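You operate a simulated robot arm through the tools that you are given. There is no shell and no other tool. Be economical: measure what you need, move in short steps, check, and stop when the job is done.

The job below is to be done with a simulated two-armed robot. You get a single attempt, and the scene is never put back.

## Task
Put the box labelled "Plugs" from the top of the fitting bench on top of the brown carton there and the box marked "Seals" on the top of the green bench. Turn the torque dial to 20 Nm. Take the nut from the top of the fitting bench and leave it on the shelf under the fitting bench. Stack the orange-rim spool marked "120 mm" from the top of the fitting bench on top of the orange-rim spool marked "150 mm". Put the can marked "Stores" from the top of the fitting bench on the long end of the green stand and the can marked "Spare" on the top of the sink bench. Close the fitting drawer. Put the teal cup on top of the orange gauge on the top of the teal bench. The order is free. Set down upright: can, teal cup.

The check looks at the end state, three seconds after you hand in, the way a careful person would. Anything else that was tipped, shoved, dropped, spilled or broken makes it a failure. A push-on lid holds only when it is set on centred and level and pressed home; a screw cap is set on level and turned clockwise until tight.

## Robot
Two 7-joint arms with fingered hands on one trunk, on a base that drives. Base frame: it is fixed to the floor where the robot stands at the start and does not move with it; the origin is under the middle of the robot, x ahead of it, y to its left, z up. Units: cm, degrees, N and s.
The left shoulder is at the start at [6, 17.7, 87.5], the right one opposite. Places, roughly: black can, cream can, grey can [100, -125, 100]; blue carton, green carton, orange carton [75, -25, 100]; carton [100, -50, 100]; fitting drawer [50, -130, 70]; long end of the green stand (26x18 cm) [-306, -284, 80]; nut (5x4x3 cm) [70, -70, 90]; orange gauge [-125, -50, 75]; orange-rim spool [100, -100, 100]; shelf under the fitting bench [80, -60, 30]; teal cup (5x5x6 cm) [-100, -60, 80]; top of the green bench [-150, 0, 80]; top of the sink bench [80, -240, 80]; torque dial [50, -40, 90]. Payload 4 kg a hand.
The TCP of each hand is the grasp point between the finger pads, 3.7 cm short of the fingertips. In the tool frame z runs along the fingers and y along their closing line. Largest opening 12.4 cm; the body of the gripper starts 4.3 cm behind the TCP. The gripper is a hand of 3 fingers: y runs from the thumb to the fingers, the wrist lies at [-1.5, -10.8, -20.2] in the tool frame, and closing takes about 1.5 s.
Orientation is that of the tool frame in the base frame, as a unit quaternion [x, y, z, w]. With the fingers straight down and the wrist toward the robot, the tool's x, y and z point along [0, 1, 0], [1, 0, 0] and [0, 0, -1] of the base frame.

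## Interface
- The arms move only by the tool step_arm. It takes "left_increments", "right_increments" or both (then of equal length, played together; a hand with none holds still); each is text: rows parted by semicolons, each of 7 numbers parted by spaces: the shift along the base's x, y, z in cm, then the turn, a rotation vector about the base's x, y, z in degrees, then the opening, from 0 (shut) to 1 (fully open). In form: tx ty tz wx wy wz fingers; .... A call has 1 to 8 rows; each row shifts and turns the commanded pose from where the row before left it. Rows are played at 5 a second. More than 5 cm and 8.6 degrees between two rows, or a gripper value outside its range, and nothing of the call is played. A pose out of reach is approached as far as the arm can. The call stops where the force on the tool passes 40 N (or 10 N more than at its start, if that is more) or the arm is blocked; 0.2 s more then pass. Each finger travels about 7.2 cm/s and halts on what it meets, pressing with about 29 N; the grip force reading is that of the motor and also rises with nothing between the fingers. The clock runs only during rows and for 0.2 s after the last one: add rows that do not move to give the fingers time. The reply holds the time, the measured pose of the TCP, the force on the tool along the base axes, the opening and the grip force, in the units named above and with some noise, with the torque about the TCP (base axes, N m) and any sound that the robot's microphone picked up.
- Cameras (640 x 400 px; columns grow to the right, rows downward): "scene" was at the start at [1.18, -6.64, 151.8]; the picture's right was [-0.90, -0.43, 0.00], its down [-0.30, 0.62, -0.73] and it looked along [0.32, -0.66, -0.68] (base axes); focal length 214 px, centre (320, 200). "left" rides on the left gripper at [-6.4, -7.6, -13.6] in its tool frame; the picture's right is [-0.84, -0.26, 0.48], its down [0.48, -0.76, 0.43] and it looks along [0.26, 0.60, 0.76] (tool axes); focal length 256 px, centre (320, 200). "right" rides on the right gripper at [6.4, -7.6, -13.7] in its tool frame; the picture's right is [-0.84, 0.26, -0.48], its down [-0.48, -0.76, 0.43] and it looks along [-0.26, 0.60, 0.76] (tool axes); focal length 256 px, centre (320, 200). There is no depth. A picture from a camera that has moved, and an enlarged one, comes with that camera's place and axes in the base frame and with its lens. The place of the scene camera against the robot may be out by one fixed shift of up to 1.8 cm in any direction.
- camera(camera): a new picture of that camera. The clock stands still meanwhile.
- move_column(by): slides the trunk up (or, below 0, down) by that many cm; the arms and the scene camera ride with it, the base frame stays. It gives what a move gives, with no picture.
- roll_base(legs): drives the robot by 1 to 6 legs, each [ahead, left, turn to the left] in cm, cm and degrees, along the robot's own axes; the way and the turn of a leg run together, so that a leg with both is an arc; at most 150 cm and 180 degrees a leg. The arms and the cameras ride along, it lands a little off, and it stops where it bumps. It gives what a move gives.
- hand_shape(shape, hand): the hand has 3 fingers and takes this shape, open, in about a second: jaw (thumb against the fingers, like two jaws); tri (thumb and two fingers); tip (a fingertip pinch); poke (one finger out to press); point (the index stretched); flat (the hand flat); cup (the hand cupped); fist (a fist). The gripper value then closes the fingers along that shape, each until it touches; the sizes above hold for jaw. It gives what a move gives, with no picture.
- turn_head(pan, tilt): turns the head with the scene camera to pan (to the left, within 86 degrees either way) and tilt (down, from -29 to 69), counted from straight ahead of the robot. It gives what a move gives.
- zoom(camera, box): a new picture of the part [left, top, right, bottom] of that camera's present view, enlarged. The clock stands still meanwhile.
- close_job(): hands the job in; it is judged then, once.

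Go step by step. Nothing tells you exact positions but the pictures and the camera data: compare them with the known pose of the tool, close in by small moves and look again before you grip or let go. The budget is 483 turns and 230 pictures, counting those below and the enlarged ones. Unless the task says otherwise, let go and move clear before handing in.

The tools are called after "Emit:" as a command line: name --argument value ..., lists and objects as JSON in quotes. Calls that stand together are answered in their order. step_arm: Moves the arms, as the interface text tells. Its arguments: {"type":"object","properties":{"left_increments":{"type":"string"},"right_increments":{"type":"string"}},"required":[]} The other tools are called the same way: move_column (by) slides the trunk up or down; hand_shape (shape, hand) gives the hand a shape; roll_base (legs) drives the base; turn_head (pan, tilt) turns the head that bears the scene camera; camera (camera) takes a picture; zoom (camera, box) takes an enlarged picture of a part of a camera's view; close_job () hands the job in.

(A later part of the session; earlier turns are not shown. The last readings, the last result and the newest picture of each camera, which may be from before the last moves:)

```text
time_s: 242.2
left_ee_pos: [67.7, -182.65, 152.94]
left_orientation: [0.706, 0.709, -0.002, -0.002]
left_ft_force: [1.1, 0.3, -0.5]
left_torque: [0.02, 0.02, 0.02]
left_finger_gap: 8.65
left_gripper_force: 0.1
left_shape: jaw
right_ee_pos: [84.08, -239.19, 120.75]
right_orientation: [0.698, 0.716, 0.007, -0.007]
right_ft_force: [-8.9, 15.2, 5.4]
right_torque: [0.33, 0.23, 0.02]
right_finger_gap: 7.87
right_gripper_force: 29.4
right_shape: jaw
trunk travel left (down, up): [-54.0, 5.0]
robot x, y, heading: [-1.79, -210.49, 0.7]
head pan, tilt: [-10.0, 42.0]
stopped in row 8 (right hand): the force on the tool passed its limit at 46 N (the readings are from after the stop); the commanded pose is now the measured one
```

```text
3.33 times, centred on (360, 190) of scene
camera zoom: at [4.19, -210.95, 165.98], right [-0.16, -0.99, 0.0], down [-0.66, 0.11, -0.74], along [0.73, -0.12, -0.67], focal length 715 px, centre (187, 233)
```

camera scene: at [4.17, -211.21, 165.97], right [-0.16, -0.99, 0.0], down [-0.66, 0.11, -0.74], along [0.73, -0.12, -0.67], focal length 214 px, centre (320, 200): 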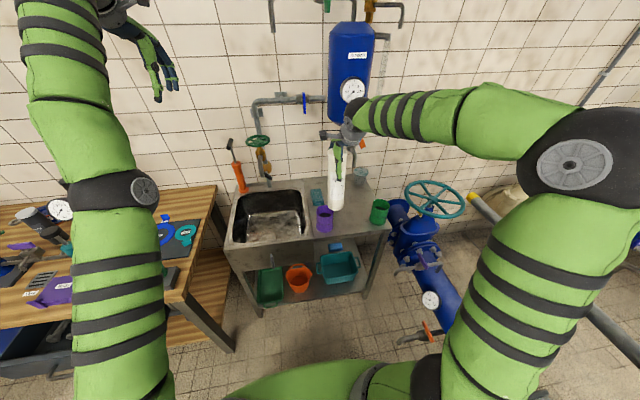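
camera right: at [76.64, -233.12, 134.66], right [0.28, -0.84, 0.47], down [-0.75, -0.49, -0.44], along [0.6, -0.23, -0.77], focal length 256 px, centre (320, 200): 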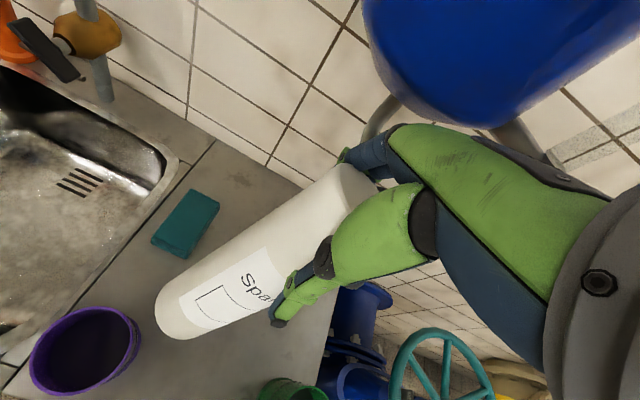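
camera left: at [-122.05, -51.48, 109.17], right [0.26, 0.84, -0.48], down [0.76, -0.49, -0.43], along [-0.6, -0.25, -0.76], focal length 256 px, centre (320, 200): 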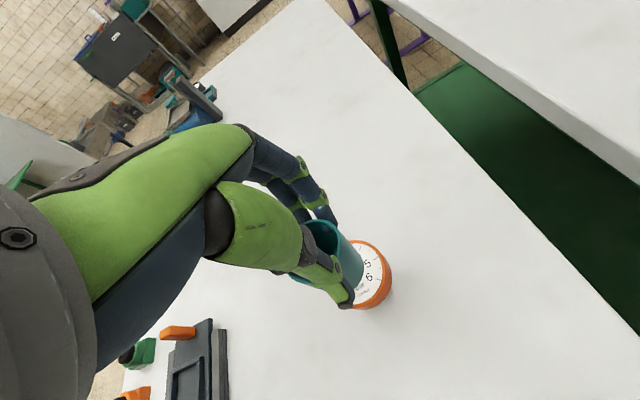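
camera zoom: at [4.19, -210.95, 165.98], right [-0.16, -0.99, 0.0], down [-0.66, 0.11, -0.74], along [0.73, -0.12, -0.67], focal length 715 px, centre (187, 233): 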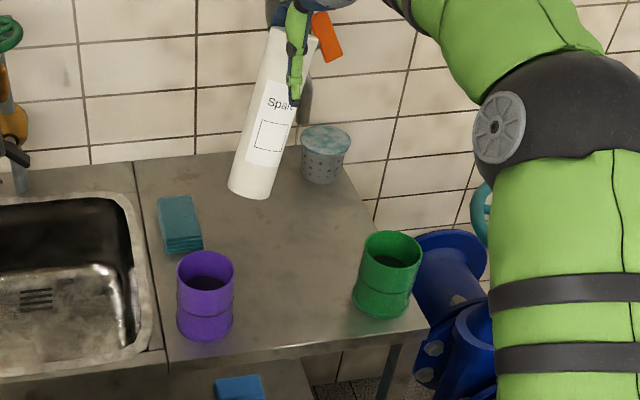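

The hand bumped the tank's outlet and the can pivoted in the grip. Back away, then choose a spot nearer the front and straighten the can.

Emit:
step_arm --right_increments "-3 2 0.5 0 0 0 0.25; -4 2 0 0 0 0 0.25; -4 1 0 0 0 0 0.25; 0 0 0 -6 0 0 0.25; 0 0 0 -6 0 0 0.25; 0 0 0 0 0 0 0.25"

Emit:
camera --camera "scene"

Emit:
camera --camera "left"

```text
time_s: 243.6
left_ee_pos: [67.65, -182.88, 153.13]
left_orientation: [0.707, 0.707, -0.001, -0.002]
left_ft_force: [-0.1, -0.1, -0.3]
left_torque: [0.01, 0.01, 0.01]
left_finger_gap: 8.68
left_gripper_force: 0.2
left_shape: jaw
right_ee_pos: [73.07, -235.0, 121.13]
right_orientation: [0.698, 0.71, -0.07, 0.068]
right_ft_force: [0.3, -0.9, -4.3]
right_torque: [-0.02, 0.0, -0.08]
right_finger_gap: 8.0
right_gripper_force: 29.3
right_shape: jaw
trunk travel left (down, up): [-54.0, 5.0]
robot x, y, heading: [-1.96, -210.72, 0.8]
head pan, tilt: [-10.0, 42.0]
```

```text
62 pictures are left
camera scene: at [4.17, -211.13, 165.97], right [-0.16, -0.99, 0.0], down [-0.66, 0.11, -0.74], along [0.73, -0.12, -0.67], focal length 214 px, centre (320, 200)
```

scene: 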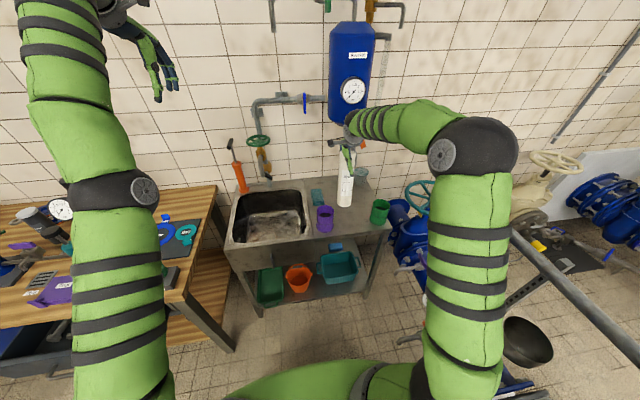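

```text
61 pictures are left
camera left: at [60.26, -189.28, 166.68], right [-0.26, -0.84, -0.48], down [-0.76, 0.48, -0.43], along [0.59, 0.26, -0.76], focal length 256 px, centre (320, 200)
```

left: 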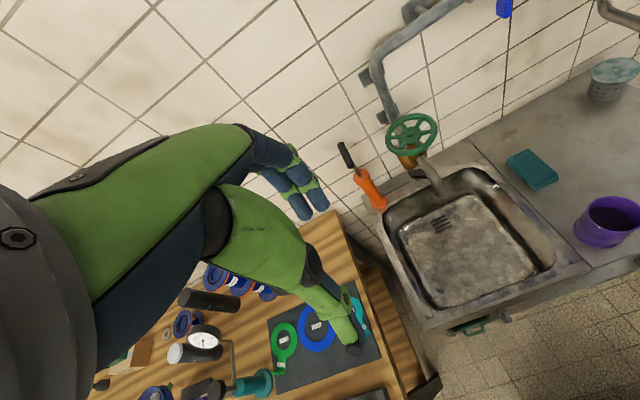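

Emit:
zoom --camera "scene" --box '[300, 130, 400, 240]'

```text
3.64 times, centred on (350, 185) of scene
camera zoom: at [4.17, -211.13, 165.97], right [-0.16, -0.99, 0.0], down [-0.66, 0.11, -0.74], along [0.73, -0.12, -0.67], focal length 780 px, centre (211, 254)
```

zoom: 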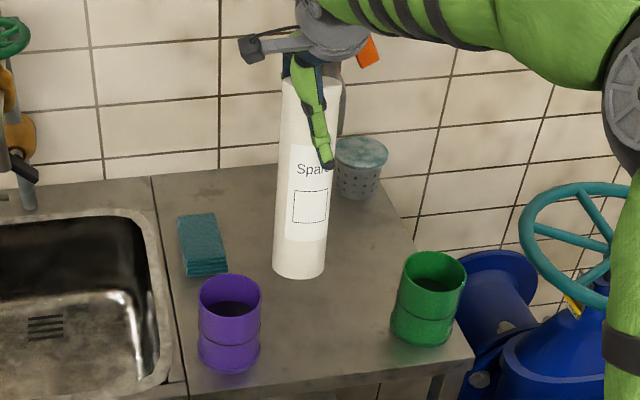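

Nearly vertical now. Move to the spot and lower.

Emit:
step_arm --right_increments "2.3 -2 -1 2 0 0 0.25; 2.3 -2 -1 0 0 0 0.25; 2 -1.5 -2 0 0 0 0.25; 0 0 -4 0 0 0 0.25; 0 0 -4 0 0 0 0.25; 0 0 -3 0 0 0 0.25; 0 0 0 0 0 0 0.25"

Emit:
zoom --camera "scene" --box '[300, 130, 400, 240]'

Emit:
camera --camera "right"

```text
time_s: 245.2
left_ee_pos: [67.59, -182.44, 153.06]
left_orientation: [0.705, 0.709, -0.001, 0.0]
left_ft_force: [0.7, 0.3, -0.6]
left_torque: [0.01, -0.01, 0.02]
left_finger_gap: 8.65
left_gripper_force: 0.1
left_shape: jaw
right_ee_pos: [79.71, -239.99, 106.32]
right_orientation: [0.697, 0.713, -0.055, 0.057]
right_ft_force: [1.9, 24.1, 10.6]
right_torque: [-1.18, -0.7, 1.31]
right_finger_gap: 8.04
right_gripper_force: 29.0
right_shape: jaw
trunk travel left (down, up): [-54.0, 5.0]
robot x, y, heading: [-1.76, -210.35, 0.6]
head pan, tilt: [-10.0, 42.0]
```

```text
3.64 times, centred on (350, 185) of scene
camera zoom: at [4.07, -210.77, 165.98], right [-0.16, -0.99, 0.0], down [-0.66, 0.11, -0.74], along [0.73, -0.12, -0.67], focal length 780 px, centre (211, 254)
```

zoom: 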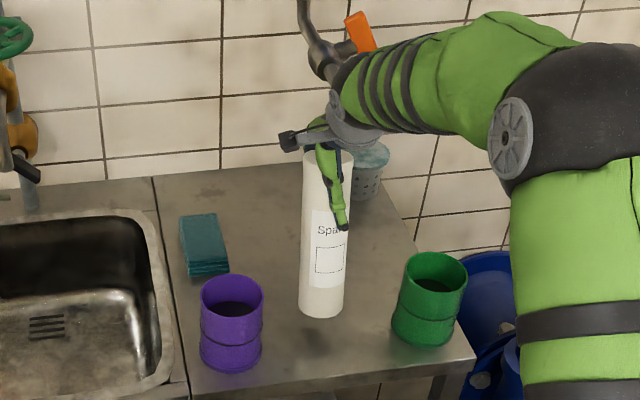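

```text
58 pictures are left
camera right: at [72.2, -231.58, 118.94], right [0.27, -0.74, 0.61], down [-0.75, -0.56, -0.35], along [0.61, -0.36, -0.71], focal length 256 px, centre (320, 200)
```

right: 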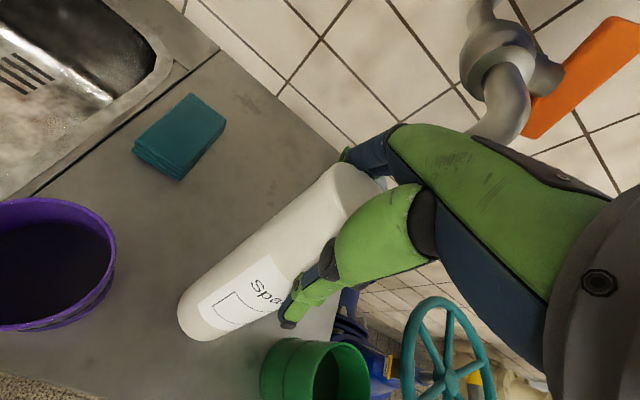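

The knuckles touch the tank's spout. Pull 5 cm toward me, clear of it.

Emit:
step_arm --right_increments "-1 0.8 0 0 0 0 0.25; -2 0.5 0 0 0 0 0.25; -2 0 0 0 0 0 0.25; 0 0 0 0 0 0 0.25"

Emit:
zoom --camera "scene" --box '[300, 130, 400, 240]'

```text
time_s: 246.2
left_ee_pos: [67.74, -182.77, 153.03]
left_orientation: [0.706, 0.708, -0.001, -0.001]
left_ft_force: [0.2, 0.0, 0.4]
left_torque: [-0.01, 0.03, 0.02]
left_finger_gap: 8.65
left_gripper_force: 0.0
left_shape: jaw
right_ee_pos: [74.63, -239.16, 106.27]
right_orientation: [0.698, 0.712, -0.058, 0.056]
right_ft_force: [-0.5, 1.1, -3.5]
right_torque: [-0.02, 0.0, 0.02]
right_finger_gap: 8.0
right_gripper_force: 29.4
right_shape: jaw
trunk travel left (down, up): [-54.0, 5.0]
robot x, y, heading: [-1.82, -210.67, 0.7]
head pan, tilt: [-10.0, 42.0]
```

```text
3.64 times, centred on (350, 185) of scene
camera zoom: at [4.18, -211.1, 165.97], right [-0.16, -0.99, 0.0], down [-0.66, 0.11, -0.74], along [0.73, -0.12, -0.67], focal length 780 px, centre (211, 254)
```

zoom: 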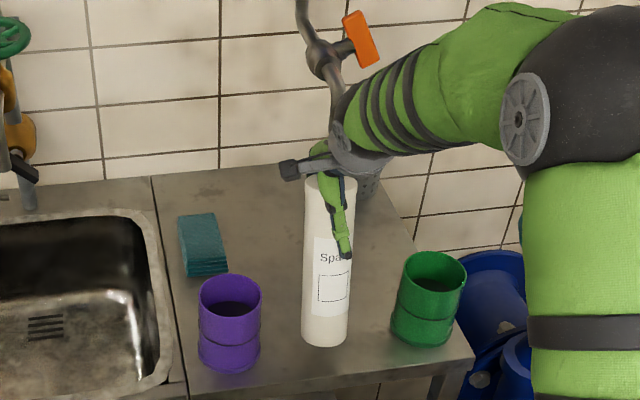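

The front edge is close there, so I'll shift toward +y (clear of the spout) and go back +x, correcting the lean by 5°.

Emit:
step_arm --right_increments "0 1.8 0 5 0 0 0.25; 0 1.8 0 0 0 0 0.25; 2.5 0 -1 0 0 0 0.25; 2.5 0 -1 0 0 0 0.25; 0 0 -1 0 0 0 0.25; 0 0 0 0 0 0 0.25"

Emit:
zoom --camera "scene" --box '[300, 130, 400, 240]'

```text
time_s: 247.6
left_ee_pos: [67.61, -182.85, 153.09]
left_orientation: [0.706, 0.708, -0.001, -0.001]
left_ft_force: [-0.5, -0.3, -0.2]
left_torque: [0.03, -0.01, -0.02]
left_finger_gap: 8.66
left_gripper_force: 0.0
left_shape: jaw
right_ee_pos: [79.58, -235.35, 103.26]
right_orientation: [0.7, 0.713, -0.026, 0.025]
right_ft_force: [-0.4, 0.0, -2.1]
right_torque: [-0.03, 0.02, 0.01]
right_finger_gap: 8.01
right_gripper_force: 28.5
right_shape: jaw
trunk travel left (down, up): [-54.0, 5.0]
robot x, y, heading: [-1.78, -210.31, 0.8]
head pan, tilt: [-10.0, 42.0]
```

```text
3.64 times, centred on (350, 185) of scene
camera zoom: at [4.13, -211.09, 165.97], right [-0.16, -0.99, 0.0], down [-0.66, 0.11, -0.74], along [0.73, -0.12, -0.67], focal length 780 px, centre (211, 254)
```

zoom: 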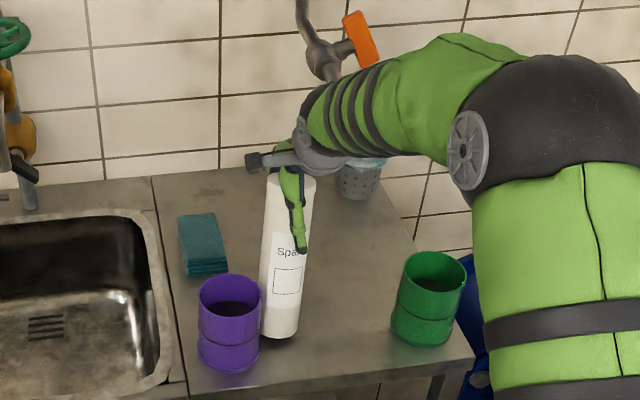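

Emit:
step_arm --right_increments "0 -1.5 0 -1.3 0 0 0.25; 0 0 -0.7 0 0 0 0.25; 0 0 -0.7 0 0 0 0.25; 0 0 -0.7 0 0 0 0.25; 0 0 0 0 0 0 0.25"

Emit:
camera --camera "right"

```text
time_s: 248.4
left_ee_pos: [67.63, -182.91, 153.15]
left_orientation: [0.706, 0.708, -0.001, -0.001]
left_ft_force: [0.8, -0.8, 0.4]
left_torque: [-0.03, 0.08, -0.01]
left_finger_gap: 8.66
left_gripper_force: 0.0
left_shape: jaw
right_ee_pos: [80.08, -236.94, 103.0]
right_orientation: [0.7, 0.712, -0.026, 0.041]
right_ft_force: [-3.5, -2.4, 20.2]
right_torque: [0.04, 0.91, 0.0]
right_finger_gap: 7.95
right_gripper_force: 29.2
right_shape: jaw
trunk travel left (down, up): [-54.0, 5.0]
robot x, y, heading: [-1.52, -211.01, 0.9]
head pan, tilt: [-10.0, 42.0]
stopped in row 4 (right hand): the force on the tool passed its limit at 44 N (the readings are from after the stop); the commanded pose is now the measured one
```

```text
55 pictures are left
camera right: at [72.34, -229.38, 115.94], right [0.26, -0.78, 0.56], down [-0.74, -0.54, -0.4], along [0.62, -0.31, -0.72], focal length 256 px, centre (320, 200)
```

right: 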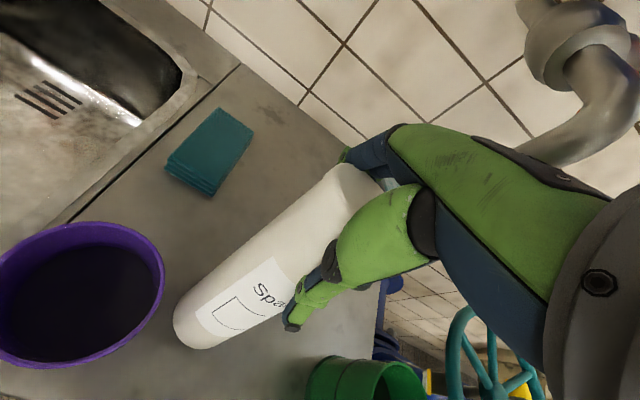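

Emit:
step_arm --right_increments "0 0 0.4 0 0 0 0.25; 0 0 0 0 0 0 0.25"

Emit:
zoom --camera "scene" --box '[300, 150, 380, 240]'

```text
time_s: 249.1
left_ee_pos: [67.57, -182.75, 153.06]
left_orientation: [0.707, 0.708, -0.001, -0.001]
left_ft_force: [-0.6, 0.5, -0.4]
left_torque: [-0.03, 0.01, 0.0]
left_finger_gap: 8.67
left_gripper_force: 0.0
left_shape: jaw
right_ee_pos: [79.96, -237.01, 103.12]
right_orientation: [0.7, 0.713, -0.027, 0.039]
right_ft_force: [-1.0, -1.1, 10.8]
right_torque: [0.01, 0.35, 0.03]
right_finger_gap: 7.95
right_gripper_force: 28.9
right_shape: jaw
trunk travel left (down, up): [-54.0, 5.0]
robot x, y, heading: [-1.82, -210.58, 0.7]
head pan, tilt: [-10.0, 42.0]
```

```text
4.44 times, centred on (340, 195) of scene
camera zoom: at [3.99, -211.08, 165.97], right [-0.16, -0.99, 0.0], down [-0.66, 0.11, -0.74], along [0.73, -0.12, -0.67], focal length 953 px, centre (231, 222)
```

zoom: 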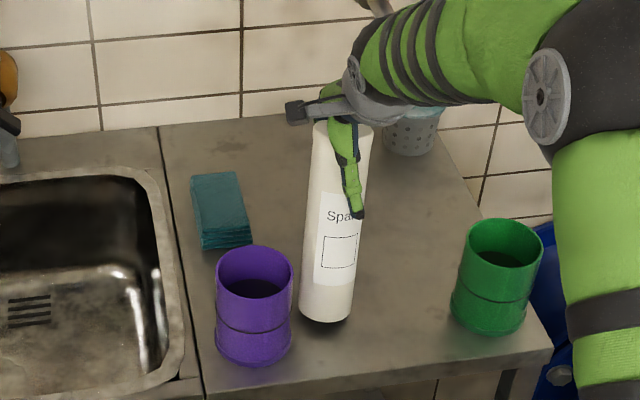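

Can is vertical and touching. Release gently.

Emit:
step_arm --right_increments "0 0 0 0 0 0 0.6; 0 0 0 0 0 0 0.68; 0 0 0 0 0 0 0.72; 0 0 0 0 0 0 0.78; 0 0 0 0 0 0 0.85; 0 0 0 0 0 0 0.85"

Emit:
zoom --camera "scene" --box '[300, 150, 380, 240]'

```text
time_s: 250.4
left_ee_pos: [67.72, -182.82, 153.08]
left_orientation: [0.706, 0.708, -0.001, -0.002]
left_ft_force: [-0.7, 0.2, 0.6]
left_torque: [-0.01, 0.01, -0.01]
left_finger_gap: 8.7
left_gripper_force: 0.2
left_shape: jaw
right_ee_pos: [79.95, -237.03, 102.89]
right_orientation: [0.699, 0.713, -0.028, 0.038]
right_ft_force: [0.7, -0.6, -0.5]
right_torque: [0.01, -0.03, 0.0]
right_finger_gap: 10.52
right_gripper_force: 0.0
right_shape: jaw
trunk travel left (down, up): [-54.0, 5.0]
robot x, y, heading: [-1.81, -210.64, 0.9]
head pan, tilt: [-10.0, 42.0]
```

```text
4.44 times, centred on (340, 195) of scene
camera zoom: at [4.12, -211.1, 165.97], right [-0.16, -0.99, 0.0], down [-0.66, 0.11, -0.74], along [0.73, -0.12, -0.67], focal length 953 px, centre (231, 222)
```

zoom: 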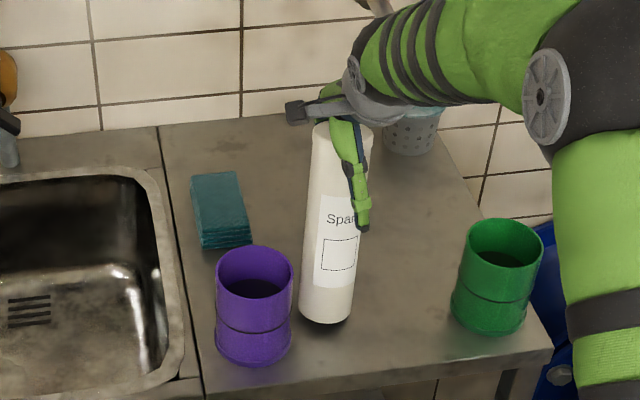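

Can stands freely. Slide the hand +y (free direction), rise slowly, then retreat.

Emit:
step_arm --right_increments "-0.8 1 0 0 0 0 0.85; 0 1 0.5 0 0 0 0.85; 0 0.5 1.5 0 0 0 0.85; 0 0 2 0 0 0 0.85; 0 0 2 0 0 0 0.85; 0 0 2 0 0 0 0.85; 0 0 2 0 0 0 0.85"

Emit:
zoom --camera "scene" --box '[300, 130, 400, 240]'

```text
time_s: 252.1
left_ee_pos: [67.62, -182.87, 153.22]
left_orientation: [0.706, 0.708, 0.0, -0.001]
left_ft_force: [-0.9, -0.1, -0.6]
left_torque: [0.0, 0.01, 0.04]
left_finger_gap: 8.68
left_gripper_force: 0.0
left_shape: jaw
right_ee_pos: [79.18, -234.5, 113.18]
right_orientation: [0.699, 0.713, -0.027, 0.039]
right_ft_force: [-0.4, -0.3, -0.7]
right_torque: [0.01, -0.03, 0.01]
right_finger_gap: 10.53
right_gripper_force: 0.1
right_shape: jaw
trunk travel left (down, up): [-54.0, 5.0]
robot x, y, heading: [-1.73, -210.58, 0.9]
head pan, tilt: [-10.0, 42.0]
```

```text
3.64 times, centred on (350, 185) of scene
camera zoom: at [4.07, -211.1, 165.97], right [-0.16, -0.99, 0.0], down [-0.66, 0.11, -0.74], along [0.73, -0.12, -0.67], focal length 780 px, centre (211, 254)
```

zoom: 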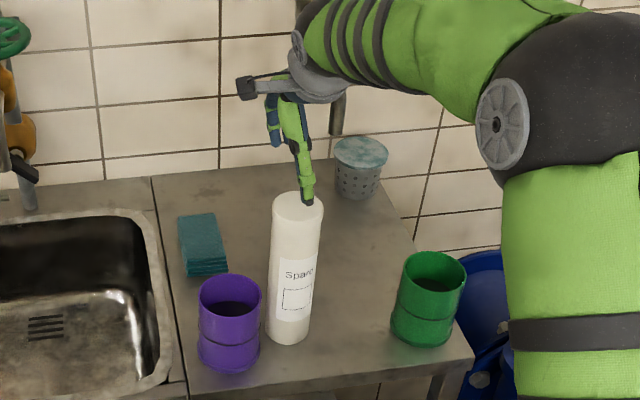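

Spare stands on the sink bench. Retreat, level the hand, and go back for the black can.

Emit:
step_arm --right_increments "-1 0 3 0 0 0 0.9; -3 1 2 3 0 0 0.9; -4 1 2 3 0 0 0.9; -4 1 2 0 0 0 0.9; -4 0 2 0 0 0 0.9; -4 0 2 0 0 0 0.9"

Emit:
roll_base --legs '[[0, 113, -0.8], [13, 0, 0]]'

Emit:
camera --camera "right"

```text
time_s: 253.4
left_ee_pos: [67.66, -182.92, 153.18]
left_orientation: [0.705, 0.709, 0.0, -0.001]
left_ft_force: [-0.2, 0.4, 0.0]
left_torque: [-0.01, -0.01, -0.02]
left_finger_gap: 8.67
left_gripper_force: 0.0
left_shape: jaw
right_ee_pos: [59.0, -231.48, 126.02]
right_orientation: [0.701, 0.713, 0.01, 0.003]
right_ft_force: [-0.9, 1.0, 0.5]
right_torque: [0.0, -0.02, -0.03]
right_finger_gap: 11.14
right_gripper_force: 0.1
right_shape: jaw
trunk travel left (down, up): [-54.0, 5.0]
robot x, y, heading: [-1.74, -210.61, 0.6]
head pan, tilt: [-10.0, 42.0]
```

```text
time_s: 260.1
left_ee_pos: [81.11, -71.0, 152.97]
left_orientation: [0.714, 0.701, -0.001, -0.002]
left_ft_force: [0.3, 0.3, -0.7]
left_torque: [-0.02, 0.02, 0.03]
left_finger_gap: 8.65
left_gripper_force: 0.0
left_shape: jaw
right_ee_pos: [71.31, -119.37, 125.8]
right_orientation: [0.708, 0.706, 0.009, 0.001]
right_ft_force: [0.7, 0.9, 0.2]
right_torque: [-0.01, 0.05, 0.03]
right_finger_gap: 11.13
right_gripper_force: 0.1
right_shape: jaw
trunk travel left (down, up): [-54.0, 5.0]
robot x, y, heading: [10.65, -96.96, -0.4]
head pan, tilt: [-10.0, 42.0]
```

```text
51 pictures are left
camera right: at [63.83, -112.95, 139.52], right [0.25, -0.84, 0.48], down [-0.76, -0.48, -0.45], along [0.61, -0.25, -0.75], focal length 256 px, centre (320, 200)
```

right: 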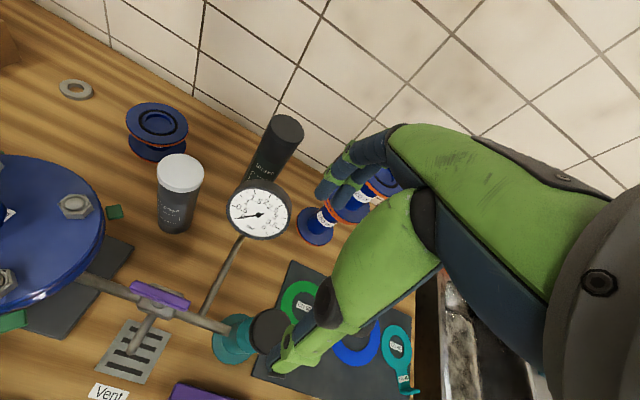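

Black can top ≈ [100.6, -112.6, 107], gauge stands at x≈85 in front. Moving above the can.

Emit:
step_arm --right_increments "2.5 2.2 0 0 0 0 0.85; 3.5 2.2 -0.5 0 0 0 0.85; 3.5 2.2 -0.5 0 0 0 0.85; 4 0.2 -1 0 0 0 0.85; 4 0 -1 0 0 0 0.85; 4 0 -1.5 0 0 0 0.85; 4 0 -2 0 0 0 0.85; 3 0 -3 0 0 0 0.85"

Emit:
camera --camera "right"

Emit:
zoom --camera "scene" --box '[300, 120, 380, 200]'

```text
time_s: 261.9
left_ee_pos: [80.94, -70.95, 153.05]
left_orientation: [0.714, 0.701, -0.003, -0.002]
left_ft_force: [0.2, -0.1, 0.3]
left_torque: [-0.02, 0.03, -0.03]
left_finger_gap: 8.69
left_gripper_force: 0.1
left_shape: jaw
right_ee_pos: [100.02, -112.78, 116.44]
right_orientation: [0.708, 0.706, 0.009, 0.002]
right_ft_force: [-0.4, 0.5, 0.1]
right_torque: [0.0, 0.03, 0.0]
right_finger_gap: 10.58
right_gripper_force: 0.0
right_shape: jaw
trunk travel left (down, up): [-54.0, 5.0]
robot x, y, heading: [10.46, -97.0, -0.3]
head pan, tilt: [-10.0, 42.0]
```

```text
50 pictures are left
camera right: at [92.48, -106.38, 130.13], right [0.25, -0.84, 0.48], down [-0.75, -0.48, -0.45], along [0.61, -0.25, -0.75], focal length 256 px, centre (320, 200)
```

right: 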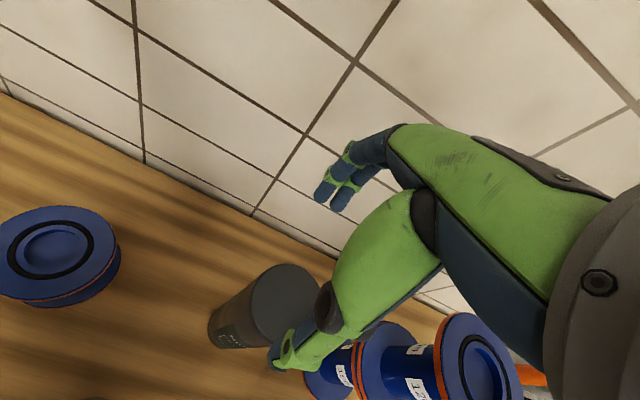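

```text
5.00 times, centred on (340, 160) of scene
camera zoom: at [16.77, -97.77, 165.97], right [-0.18, -0.98, 0.0], down [-0.66, 0.12, -0.74], along [0.73, -0.14, -0.67], focal length 1072 px, centre (220, 400)
```

zoom: 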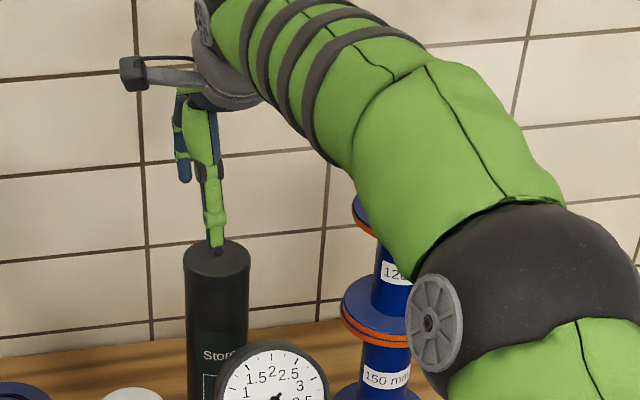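

Emit:
step_arm --right_increments "-1.7 -0.55 -1 0 0 0 0.85; 0 0 -3 0 0 0 0.85; 0 0 -3 0 0 0 0.85; 0 0 -2.5 0 0 0 0.85; 0 0 -2 0 0 0 0.85; 0 0 0 0 0 0 0.85"

Emit:
camera --camera "right"

Emit:
zoom --camera "scene" --box '[300, 130, 380, 210]'

```text
time_s: 263.3
left_ee_pos: [80.65, -70.93, 153.07]
left_orientation: [0.714, 0.7, -0.001, -0.002]
left_ft_force: [0.1, -0.2, 0.3]
left_torque: [-0.01, 0.01, 0.0]
left_finger_gap: 8.67
left_gripper_force: 0.0
left_shape: jaw
right_ee_pos: [98.05, -113.24, 104.9]
right_orientation: [0.708, 0.706, 0.01, 0.002]
right_ft_force: [-0.2, -0.2, 0.6]
right_torque: [0.03, 0.0, -0.01]
right_finger_gap: 10.56
right_gripper_force: 0.1
right_shape: jaw
trunk travel left (down, up): [-54.0, 5.0]
robot x, y, heading: [10.86, -96.85, -0.5]
head pan, tilt: [-10.0, 42.0]
```

```text
48 pictures are left
camera right: at [90.44, -106.88, 118.56], right [0.25, -0.84, 0.48], down [-0.75, -0.48, -0.45], along [0.61, -0.25, -0.75], focal length 256 px, centre (320, 200)
```

right: 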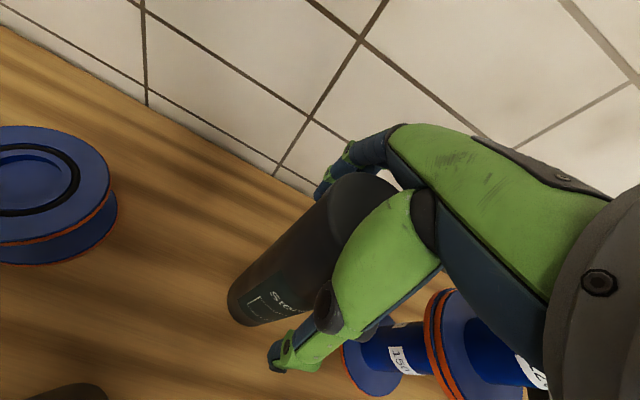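

```text
5.00 times, centred on (340, 170) of scene
camera zoom: at [16.61, -97.75, 165.98], right [-0.18, -0.98, 0.0], down [-0.66, 0.12, -0.74], along [0.73, -0.14, -0.67], focal length 1072 px, centre (220, 350)
```

zoom: 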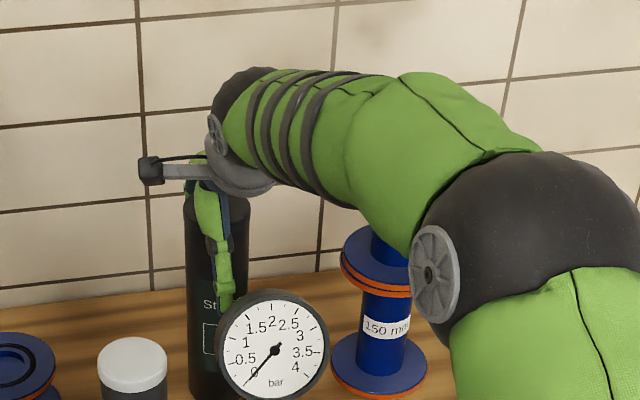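

Emit:
step_arm --right_increments "0 0 0 0 0 0 0.75; 0 0 0 0 0 0 0.65; 0 0 0 0 0 0 0.55; 0 0 0 0 0 0 0.45; 0 0 0 0 0 0 0.3; 0 0 0 0 0 0 0.3; 0 0 0 0 0 0 0.3"

Emit:
step_arm --right_increments "0 0 0.5 0 0 0 0.3; 0 0 1.5 0 0 0 0.3; 0 0 2 0 0 0 0.3; 0 0 3 0 0 0 0.3; 0 0 3 0 0 0 0.3"

Emit:
zoom --camera "scene" --box '[300, 110, 400, 210]'

```text
time_s: 264.9
left_ee_pos: [80.76, -70.92, 153.05]
left_orientation: [0.714, 0.7, -0.001, -0.002]
left_ft_force: [0.3, 0.7, -0.6]
left_torque: [-0.03, -0.01, -0.01]
left_finger_gap: 8.64
left_gripper_force: 0.1
left_shape: jaw
right_ee_pos: [97.99, -113.22, 104.95]
right_orientation: [0.708, 0.706, 0.01, 0.003]
right_ft_force: [1.9, 0.3, 2.8]
right_torque: [0.02, -0.62, 0.01]
right_finger_gap: 8.31
right_gripper_force: 29.3
right_shape: jaw
trunk travel left (down, up): [-54.0, 5.0]
robot x, y, heading: [10.78, -96.88, -0.5]
head pan, tilt: [-10.0, 42.0]
```

```text
time_s: 266.1
left_ee_pos: [80.71, -70.96, 153.08]
left_orientation: [0.714, 0.7, -0.002, -0.001]
left_ft_force: [0.0, -0.1, 0.6]
left_torque: [0.01, 0.01, 0.0]
left_finger_gap: 8.67
left_gripper_force: 0.0
left_shape: jaw
right_ee_pos: [97.91, -113.15, 115.0]
right_orientation: [0.708, 0.706, 0.009, 0.002]
right_ft_force: [-0.1, 0.1, -2.9]
right_torque: [0.02, 0.0, -0.03]
right_finger_gap: 8.25
right_gripper_force: 29.1
right_shape: jaw
trunk travel left (down, up): [-54.0, 5.0]
robot x, y, heading: [10.72, -97.1, -0.3]
head pan, tilt: [-10.0, 42.0]
```

```text
4.00 times, centred on (350, 160) of scene
camera zoom: at [16.61, -97.76, 165.97], right [-0.18, -0.98, 0.0], down [-0.66, 0.12, -0.74], along [0.73, -0.14, -0.67], focal length 858 px, centre (200, 360)
```

zoom: 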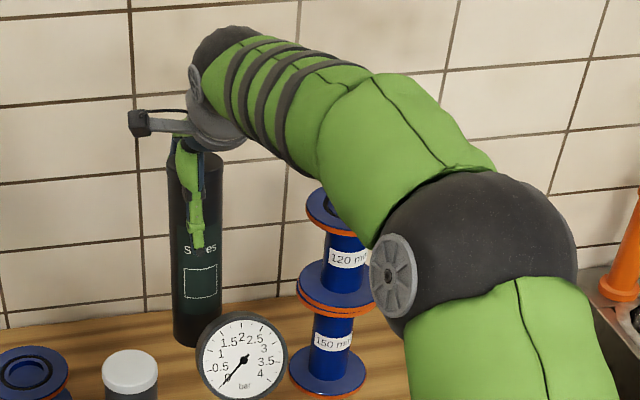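

Held straight. To clear the gauge I must get the can bottom above ~110: raise trunk and arm before retracting.

Emit:
move_column --by 5

Emit:
step_arm --right_increments "0 0 4 0 0 0 0.3; -1 0 4 0 0 0 0.3; -2 0 4 0 0 0 0.3; -1 0 2 0 0 0 0.3; 0 0 0 0 0 0 0.3"

Emit:
zoom --camera "scene" --box '[300, 110, 400, 210]'

```text
time_s: 267.0
left_ee_pos: [80.88, -70.96, 158.05]
left_orientation: [0.714, 0.7, -0.001, -0.002]
left_ft_force: [1.0, -0.9, 0.4]
left_torque: [-0.02, 0.02, -0.03]
left_finger_gap: 8.67
left_gripper_force: 0.0
left_shape: jaw
right_ee_pos: [98.05, -113.17, 119.83]
right_orientation: [0.709, 0.705, 0.009, 0.002]
right_ft_force: [-0.3, -0.1, -3.2]
right_torque: [0.02, 0.03, -0.01]
right_finger_gap: 8.21
right_gripper_force: 28.8
right_shape: jaw
trunk travel left (down, up): [-59.0, 0.0]
robot x, y, heading: [10.64, -97.21, -0.4]
head pan, tilt: [-10.0, 42.0]
```

```text
time_s: 268.2
left_ee_pos: [80.84, -70.82, 158.15]
left_orientation: [0.714, 0.7, -0.001, -0.001]
left_ft_force: [-0.2, 0.7, -0.2]
left_torque: [-0.01, -0.02, 0.01]
left_finger_gap: 8.68
left_gripper_force: 0.1
left_shape: jaw
right_ee_pos: [93.95, -113.12, 133.94]
right_orientation: [0.708, 0.706, 0.01, 0.002]
right_ft_force: [-0.1, -0.7, -4.4]
right_torque: [0.01, 0.01, 0.01]
right_finger_gap: 8.2
right_gripper_force: 28.5
right_shape: jaw
trunk travel left (down, up): [-59.0, 0.0]
robot x, y, heading: [10.78, -97.04, -0.4]
head pan, tilt: [-10.0, 42.0]
```

```text
4.00 times, centred on (350, 160) of scene
camera zoom: at [16.66, -97.77, 170.97], right [-0.18, -0.98, 0.0], down [-0.66, 0.12, -0.74], along [0.73, -0.14, -0.67], focal length 858 px, centre (200, 360)
```

zoom: 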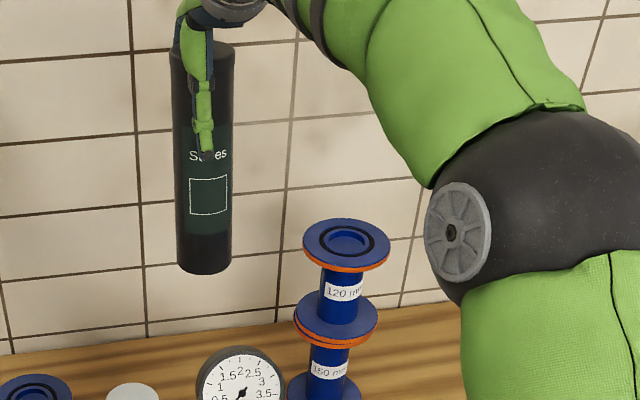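

Clear of the gauge. Retract, back off, and look at the drawer.

Emit:
step_arm --right_increments "-4 0 0 0 0 0 0.3; -4 0 0 0 0 0 0.3; -4 0 0 0 0 0 0.3; -4 0 0 0 0 0 0.3; -4 -1 0 0 0 0 0.3; -4 -1 0 0 0 0 0.3; -4 -1 0 0 0 0 0.3; -4 -1 0 0 0 0 0.3"

Emit:
roll_base --legs '[[-50, 0, 0], [0, -20, 0]]'

Emit:
turn_head --pan -5 --tilt 45

Emit:
camera --camera "scene"

```text
time_s: 270.0
left_ee_pos: [80.65, -70.97, 158.14]
left_orientation: [0.714, 0.7, -0.001, 0.0]
left_ft_force: [0.3, 0.1, 0.0]
left_torque: [0.02, -0.03, -0.02]
left_finger_gap: 8.65
left_gripper_force: 0.2
left_shape: jaw
right_ee_pos: [61.83, -117.01, 133.83]
right_orientation: [0.709, 0.705, 0.01, 0.002]
right_ft_force: [0.5, 0.1, -3.8]
right_torque: [0.04, -0.01, 0.0]
right_finger_gap: 8.21
right_gripper_force: 28.9
right_shape: jaw
trunk travel left (down, up): [-59.0, 0.0]
robot x, y, heading: [10.77, -97.18, -0.6]
head pan, tilt: [-10.0, 42.0]
```

```text
time_s: 274.2
left_ee_pos: [30.04, -90.8, 158.05]
left_orientation: [0.715, 0.699, -0.001, -0.001]
left_ft_force: [-0.1, 0.2, -0.7]
left_torque: [0.04, -0.01, -0.01]
left_finger_gap: 8.66
left_gripper_force: 0.1
left_shape: jaw
right_ee_pos: [11.13, -136.76, 133.78]
right_orientation: [0.71, 0.704, 0.01, 0.001]
right_ft_force: [-0.2, -0.3, -2.7]
right_torque: [0.04, 0.03, 0.0]
right_finger_gap: 8.18
right_gripper_force: 29.0
right_shape: jaw
trunk travel left (down, up): [-59.0, 0.0]
robot x, y, heading: [-39.92, -116.48, -1.0]
head pan, tilt: [-10.0, 42.0]
```

```text
time_s: 274.9
left_ee_pos: [30.05, -90.64, 158.07]
left_orientation: [0.715, 0.699, -0.002, -0.001]
left_ft_force: [0.2, -0.4, 0.8]
left_torque: [-0.01, 0.02, 0.02]
left_finger_gap: 8.68
left_gripper_force: 0.1
left_shape: jaw
right_ee_pos: [10.98, -136.68, 133.81]
right_orientation: [0.71, 0.704, 0.009, 0.002]
right_ft_force: [0.5, 0.4, -3.1]
right_torque: [0.07, 0.05, -0.02]
right_finger_gap: 8.2
right_gripper_force: 29.1
right_shape: jaw
trunk travel left (down, up): [-59.0, 0.0]
robot x, y, heading: [-40.17, -116.55, -0.6]
head pan, tilt: [-5.0, 45.0]
```

```text
44 pictures are left
camera scene: at [-34.41, -116.46, 170.54], right [-0.1, -0.99, 0.0], down [-0.7, 0.07, -0.71], along [0.7, -0.07, -0.71], focal length 214 px, centre (320, 200)
```

scene: 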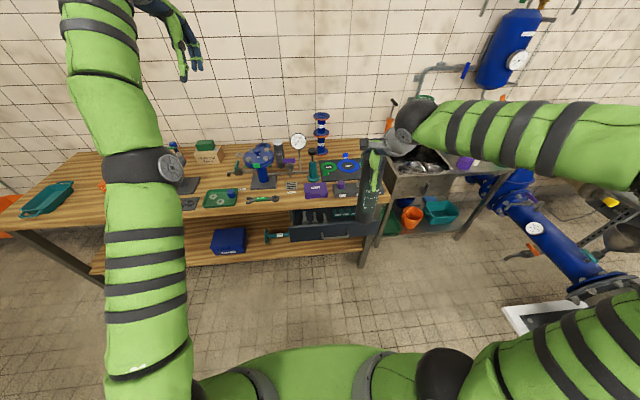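

Emit:
zoom --camera "scene" --box '[270, 170, 390, 270]'

```text
4.00 times, centred on (330, 220) of scene
camera zoom: at [-34.41, -116.46, 170.54], right [-0.1, -0.99, 0.0], down [-0.7, 0.07, -0.71], along [0.7, -0.07, -0.71], focal length 858 px, centre (280, 120)
```

zoom: 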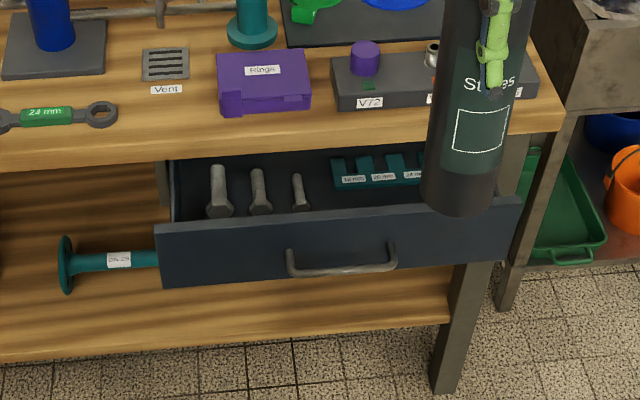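

The drawer is ~10 cm open, handle near [35, -131, 70]. I'll position so the left hand (closed, pitched forward) can push it in, keeping the can clear on the right.

Emit:
roll_base --legs '[[10, -28, 0.8]]'

Emit:
move_column --by -25

Emit:
step_arm --left_increments "-2.5 -1 -3 0 -8 0 0.3; -2.5 -1 -3 0 -8 0 0; -2.5 -1 -3 0 -8 0 0; -2.5 -1 -3 0 -8 0 0; -2.5 -1 -3 0 -8 0 0; -2.5 -1 -3 0 -8 0 0; -2.5 -1 -3 0 -8 0 0; -2.5 -1 -3 0 -8 0 0"

```text
time_s: 276.9
left_ee_pos: [39.38, -118.03, 158.12]
left_orientation: [0.711, 0.703, -0.001, -0.002]
left_ft_force: [-0.2, -0.9, -0.7]
left_torque: [0.03, 0.0, 0.03]
left_finger_gap: 8.68
left_gripper_force: 0.1
left_shape: jaw
right_ee_pos: [21.04, -164.31, 133.75]
right_orientation: [0.705, 0.709, 0.01, 0.002]
right_ft_force: [-0.3, -0.6, -3.1]
right_torque: [0.0, -0.02, -0.02]
right_finger_gap: 8.2
right_gripper_force: 29.1
right_shape: jaw
trunk travel left (down, up): [-59.0, 0.0]
robot x, y, heading: [-30.66, -145.08, -0.2]
head pan, tilt: [-5.0, 45.0]
```

```text
time_s: 279.5
left_ee_pos: [39.37, -118.01, 133.18]
left_orientation: [0.711, 0.704, -0.001, -0.001]
left_ft_force: [0.2, -0.1, 0.4]
left_torque: [0.02, -0.02, -0.02]
left_finger_gap: 8.67
left_gripper_force: 0.0
left_shape: jaw
right_ee_pos: [20.93, -164.26, 108.77]
right_orientation: [0.705, 0.709, 0.009, 0.001]
right_ft_force: [-0.5, -0.1, -3.1]
right_torque: [0.0, 0.02, 0.02]
right_finger_gap: 8.17
right_gripper_force: 28.8
right_shape: jaw
trunk travel left (down, up): [-34.0, 25.0]
robot x, y, heading: [-30.47, -144.73, 0.2]
head pan, tilt: [-5.0, 45.0]
```

```text
time_s: 281.3
left_ee_pos: [57.96, -124.95, 147.32]
left_orientation: [0.603, 0.597, 0.377, 0.372]
left_ft_force: [-0.7, 0.0, -0.2]
left_torque: [-0.01, 0.01, -0.04]
left_finger_gap: 0.0
left_gripper_force: 28.9
left_shape: jaw
left hand out of reach, approached as far as the arm can: row 1, 2, 3, 4, 5, 6, 7, 8
right_ee_pos: [21.02, -164.23, 108.75]
right_orientation: [0.705, 0.709, 0.01, 0.002]
right_ft_force: [0.2, -0.5, -3.3]
right_torque: [0.0, 0.03, -0.02]
right_finger_gap: 8.21
right_gripper_force: 29.1
right_shape: jaw
trunk travel left (down, up): [-34.0, 25.0]
robot x, y, heading: [-30.38, -144.61, 0.2]
head pan, tilt: [-5.0, 45.0]
```

Emit:
step_arm --left_increments "-3.5 0 -3 0 0 0 0; -3.5 0 -3 0 0 0 0; -3.5 0 -3 0 0 0 0; -3.5 0 -3 0 0 0 0; -3.5 0 -3 0 0 0 0; -3.5 0 -3 0 0 0 0; -3.5 0 -3 0 0 0 0; -3.5 0 -3 0 0 0 0"

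```text
time_s: 283.1
left_ee_pos: [57.9, -124.86, 147.47]
left_orientation: [0.604, 0.598, 0.375, 0.371]
left_ft_force: [0.5, -0.8, -0.7]
left_torque: [-0.03, 0.01, -0.02]
left_finger_gap: 0.0
left_gripper_force: 29.0
left_shape: jaw
left hand out of reach, approached as far as the arm can: row 1, 2, 3, 4, 5, 6, 7, 8
right_ee_pos: [21.0, -164.29, 108.73]
right_orientation: [0.705, 0.709, 0.009, 0.002]
right_ft_force: [0.1, -0.5, -3.5]
right_torque: [0.01, 0.04, 0.02]
right_finger_gap: 8.19
right_gripper_force: 28.8
right_shape: jaw
trunk travel left (down, up): [-34.0, 25.0]
robot x, y, heading: [-30.22, -144.75, -0.2]
head pan, tilt: [-5.0, 45.0]
```

Emit:
step_arm --left_increments "1 1 0 0 8 0 0; 1 1 0 0 8 0 0; 1 1 0 0 8 0 0; 1 1 0 0 8 0 0; 0 1 -2 0 8 0 0; 0 1 -2 0 8 0 0; 0 1 -2 0 8 0 0; 0 1 -2 0 8 0 0"

Emit:
step_arm --left_increments "0 2 -4 0 0 0 0; 0 2 -4 0 0 0 0; 0 2 -4 0 0 0 0; 0 2 -4 0 0 0 0; 0 2 -4 0 0 0 0"

```text
time_s: 284.9
left_ee_pos: [47.25, -115.69, 124.5]
left_orientation: [0.711, 0.703, -0.002, -0.001]
left_ft_force: [0.3, 0.2, -1.0]
left_torque: [0.0, 0.0, -0.01]
left_finger_gap: 0.02
left_gripper_force: 29.5
left_shape: jaw
left hand out of reach, approached as far as the arm can: row 1, 2, 3, 4, 5, 6, 7, 8
right_ee_pos: [20.92, -164.31, 108.93]
right_orientation: [0.705, 0.709, 0.01, 0.002]
right_ft_force: [1.2, 0.8, -3.3]
right_torque: [-0.02, 0.01, 0.01]
right_finger_gap: 8.21
right_gripper_force: 29.7
right_shape: jaw
trunk travel left (down, up): [-34.0, 25.0]
robot x, y, heading: [-30.51, -144.63, -0.0]
head pan, tilt: [-5.0, 45.0]
```

```text
time_s: 286.1
left_ee_pos: [54.37, -104.33, 108.23]
left_orientation: [0.711, 0.703, -0.002, -0.003]
left_ft_force: [0.4, -0.1, 0.7]
left_torque: [-0.02, 0.01, -0.01]
left_finger_gap: 0.0
left_gripper_force: 29.2
left_shape: jaw
left hand out of reach, approached as far as the arm can: row 1, 2, 3, 4, 5
right_ee_pos: [21.0, -164.28, 108.64]
right_orientation: [0.705, 0.709, 0.009, 0.002]
right_ft_force: [0.8, 0.2, -4.2]
right_torque: [0.03, -0.02, 0.0]
right_finger_gap: 8.19
right_gripper_force: 28.9
right_shape: jaw
trunk travel left (down, up): [-34.0, 25.0]
robot x, y, heading: [-30.61, -145.16, 0.1]
head pan, tilt: [-5.0, 45.0]
```

Emit:
camera --camera "scene"

```text
42 pictures are left
camera scene: at [-24.63, -144.65, 145.54], right [-0.09, -1.0, 0.0], down [-0.7, 0.06, -0.71], along [0.7, -0.06, -0.71], focal length 214 px, centre (320, 200)
```

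scene: 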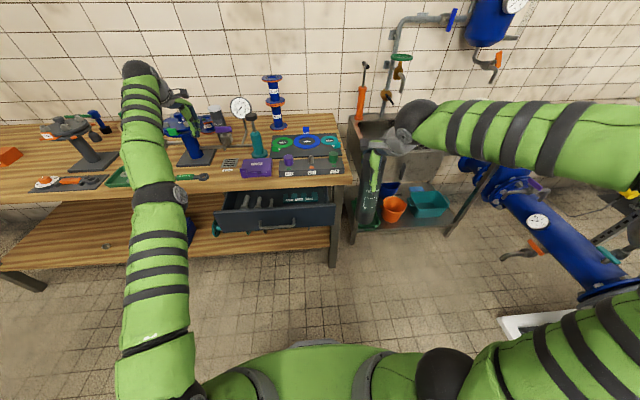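

The left hand is stuck high because near-and-high is unreachable. Back off from the bench, then lower it in free space and push the drawer by driving forward.

Emit:
step_arm --left_increments "0 0 4 0 0 0 0; 0 0 4 0 0 0 0; 0 0 4 0 0 0 0"

Emit:
roll_base --legs '[[-38, 0, 0]]'

Emit:
step_arm --left_increments "-1 -2 -4 0 0 0 0; -1 -2 -4 0 0 0 0; -1 -2 -4 0 0 0 0; -1 -2 -4 0 0 0 0; -1 -2 -4 0 0 0 0; -2 -2 -4 0 0 0 0; -2 -2 -4 0 0 0 0; -2 -2 -4 0 0 0 0"

```text
time_s: 286.9
left_ee_pos: [49.61, -105.59, 117.82]
left_orientation: [0.711, 0.704, -0.001, -0.002]
left_ft_force: [-0.1, 0.2, 0.6]
left_torque: [0.0, 0.0, -0.01]
left_finger_gap: 0.01
left_gripper_force: 29.1
left_shape: jaw
left hand out of reach, approached as far as the arm can: row 1, 2, 3
right_ee_pos: [20.98, -164.26, 108.75]
right_orientation: [0.706, 0.709, 0.009, 0.001]
right_ft_force: [-1.0, -0.4, -3.5]
right_torque: [0.02, 0.01, -0.01]
right_finger_gap: 8.19
right_gripper_force: 29.4
right_shape: jaw
trunk travel left (down, up): [-34.0, 25.0]
robot x, y, heading: [-30.22, -144.57, -0.1]
head pan, tilt: [-5.0, 45.0]
```

```text
time_s: 289.3
left_ee_pos: [10.96, -105.92, 117.82]
left_orientation: [0.713, 0.701, -0.002, -0.001]
left_ft_force: [-0.6, -0.3, 0.2]
left_torque: [-0.02, -0.01, -0.02]
left_finger_gap: 0.0
left_gripper_force: 29.1
left_shape: jaw
right_ee_pos: [-18.23, -164.43, 108.76]
right_orientation: [0.707, 0.707, 0.01, 0.002]
right_ft_force: [-1.0, 0.5, -3.2]
right_torque: [0.0, 0.0, 0.03]
right_finger_gap: 8.2
right_gripper_force: 28.9
right_shape: jaw
trunk travel left (down, up): [-34.0, 25.0]
robot x, y, heading: [-69.5, -144.3, -0.5]
head pan, tilt: [-5.0, 45.0]
```

```text
time_s: 291.1
left_ee_pos: [22.38, -118.66, 94.86]
left_orientation: [0.713, 0.701, -0.002, -0.002]
left_ft_force: [-0.4, -0.5, 0.2]
left_torque: [0.01, -0.01, 0.0]
left_finger_gap: 0.0
left_gripper_force: 28.8
left_shape: jaw
left hand out of reach, approached as far as the arm can: row 1, 2, 3, 4, 5, 6, 7, 8
right_ee_pos: [-18.1, -164.45, 108.71]
right_orientation: [0.707, 0.707, 0.008, 0.003]
right_ft_force: [0.0, 0.5, -3.2]
right_torque: [0.01, -0.01, 0.02]
right_finger_gap: 8.19
right_gripper_force: 28.5
right_shape: jaw
trunk travel left (down, up): [-34.0, 25.0]
robot x, y, heading: [-69.47, -144.78, -0.3]
head pan, tilt: [-5.0, 45.0]
```

Emit:
step_arm --left_increments "-3 0 0 0 0 0 0; -3 0 0 0 0 0 0; -3 0 0 0 0 0 0; -3 0 0 0 0 0 0; -3 0 0 0 0 0 0"

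```text
time_s: 292.3
left_ee_pos: [21.71, -118.1, 97.25]
left_orientation: [0.712, 0.702, -0.002, -0.002]
left_ft_force: [-0.9, 0.4, -1.0]
left_torque: [0.0, 0.01, 0.02]
left_finger_gap: 0.0
left_gripper_force: 28.8
left_shape: jaw
left hand out of reach, approached as far as the arm can: row 1, 2, 3, 4, 5
right_ee_pos: [-18.16, -164.45, 108.74]
right_orientation: [0.707, 0.707, 0.009, 0.002]
right_ft_force: [0.0, -0.3, -3.3]
right_torque: [0.02, 0.02, -0.01]
right_finger_gap: 8.18
right_gripper_force: 29.1
right_shape: jaw
trunk travel left (down, up): [-34.0, 25.0]
robot x, y, heading: [-69.14, -144.79, -0.4]
head pan, tilt: [-5.0, 45.0]
```

The left arm won't fold, but I can lower the trunk so its knuckles sit at drawer height (z≈66–76), then push by driving forward.

Emit:
move_column --by -31

Emit:
roll_base --legs '[[0, -10, 0.4]]'

Emit:
camera --camera "scene"

```text
time_s: 295.4
left_ee_pos: [21.81, -117.91, 66.18]
left_orientation: [0.712, 0.702, -0.002, -0.002]
left_ft_force: [1.1, -0.3, 0.6]
left_torque: [-0.03, 0.02, -0.02]
left_finger_gap: 0.0
left_gripper_force: 28.7
left_shape: jaw
right_ee_pos: [-18.18, -164.39, 77.79]
right_orientation: [0.707, 0.707, 0.009, 0.001]
right_ft_force: [0.3, 0.3, -2.8]
right_torque: [0.01, 0.02, -0.01]
right_finger_gap: 8.16
right_gripper_force: 28.8
right_shape: jaw
trunk travel left (down, up): [-3.0, 56.0]
robot x, y, heading: [-69.82, -144.63, -0.2]
head pan, tilt: [-5.0, 45.0]
```

```text
time_s: 296.6
left_ee_pos: [21.59, -127.43, 66.2]
left_orientation: [0.71, 0.704, -0.002, -0.001]
left_ft_force: [0.9, 0.3, 0.3]
left_torque: [0.0, 0.01, 0.0]
left_finger_gap: 0.0
left_gripper_force: 28.4
left_shape: jaw
right_ee_pos: [-18.04, -173.94, 77.77]
right_orientation: [0.705, 0.709, 0.009, 0.002]
right_ft_force: [-0.6, 0.2, -3.5]
right_torque: [0.03, 0.04, -0.03]
right_finger_gap: 8.18
right_gripper_force: 28.8
right_shape: jaw
trunk travel left (down, up): [-3.0, 56.0]
robot x, y, heading: [-69.37, -154.35, 0.2]
head pan, tilt: [-5.0, 45.0]
```

```text
41 pictures are left
camera scene: at [-63.65, -154.47, 114.54], right [-0.09, -1.0, 0.0], down [-0.7, 0.06, -0.71], along [0.7, -0.06, -0.71], focal length 214 px, centre (320, 200)
```

scene: 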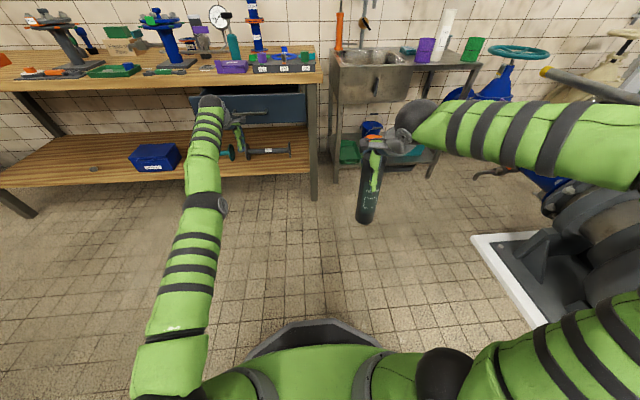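

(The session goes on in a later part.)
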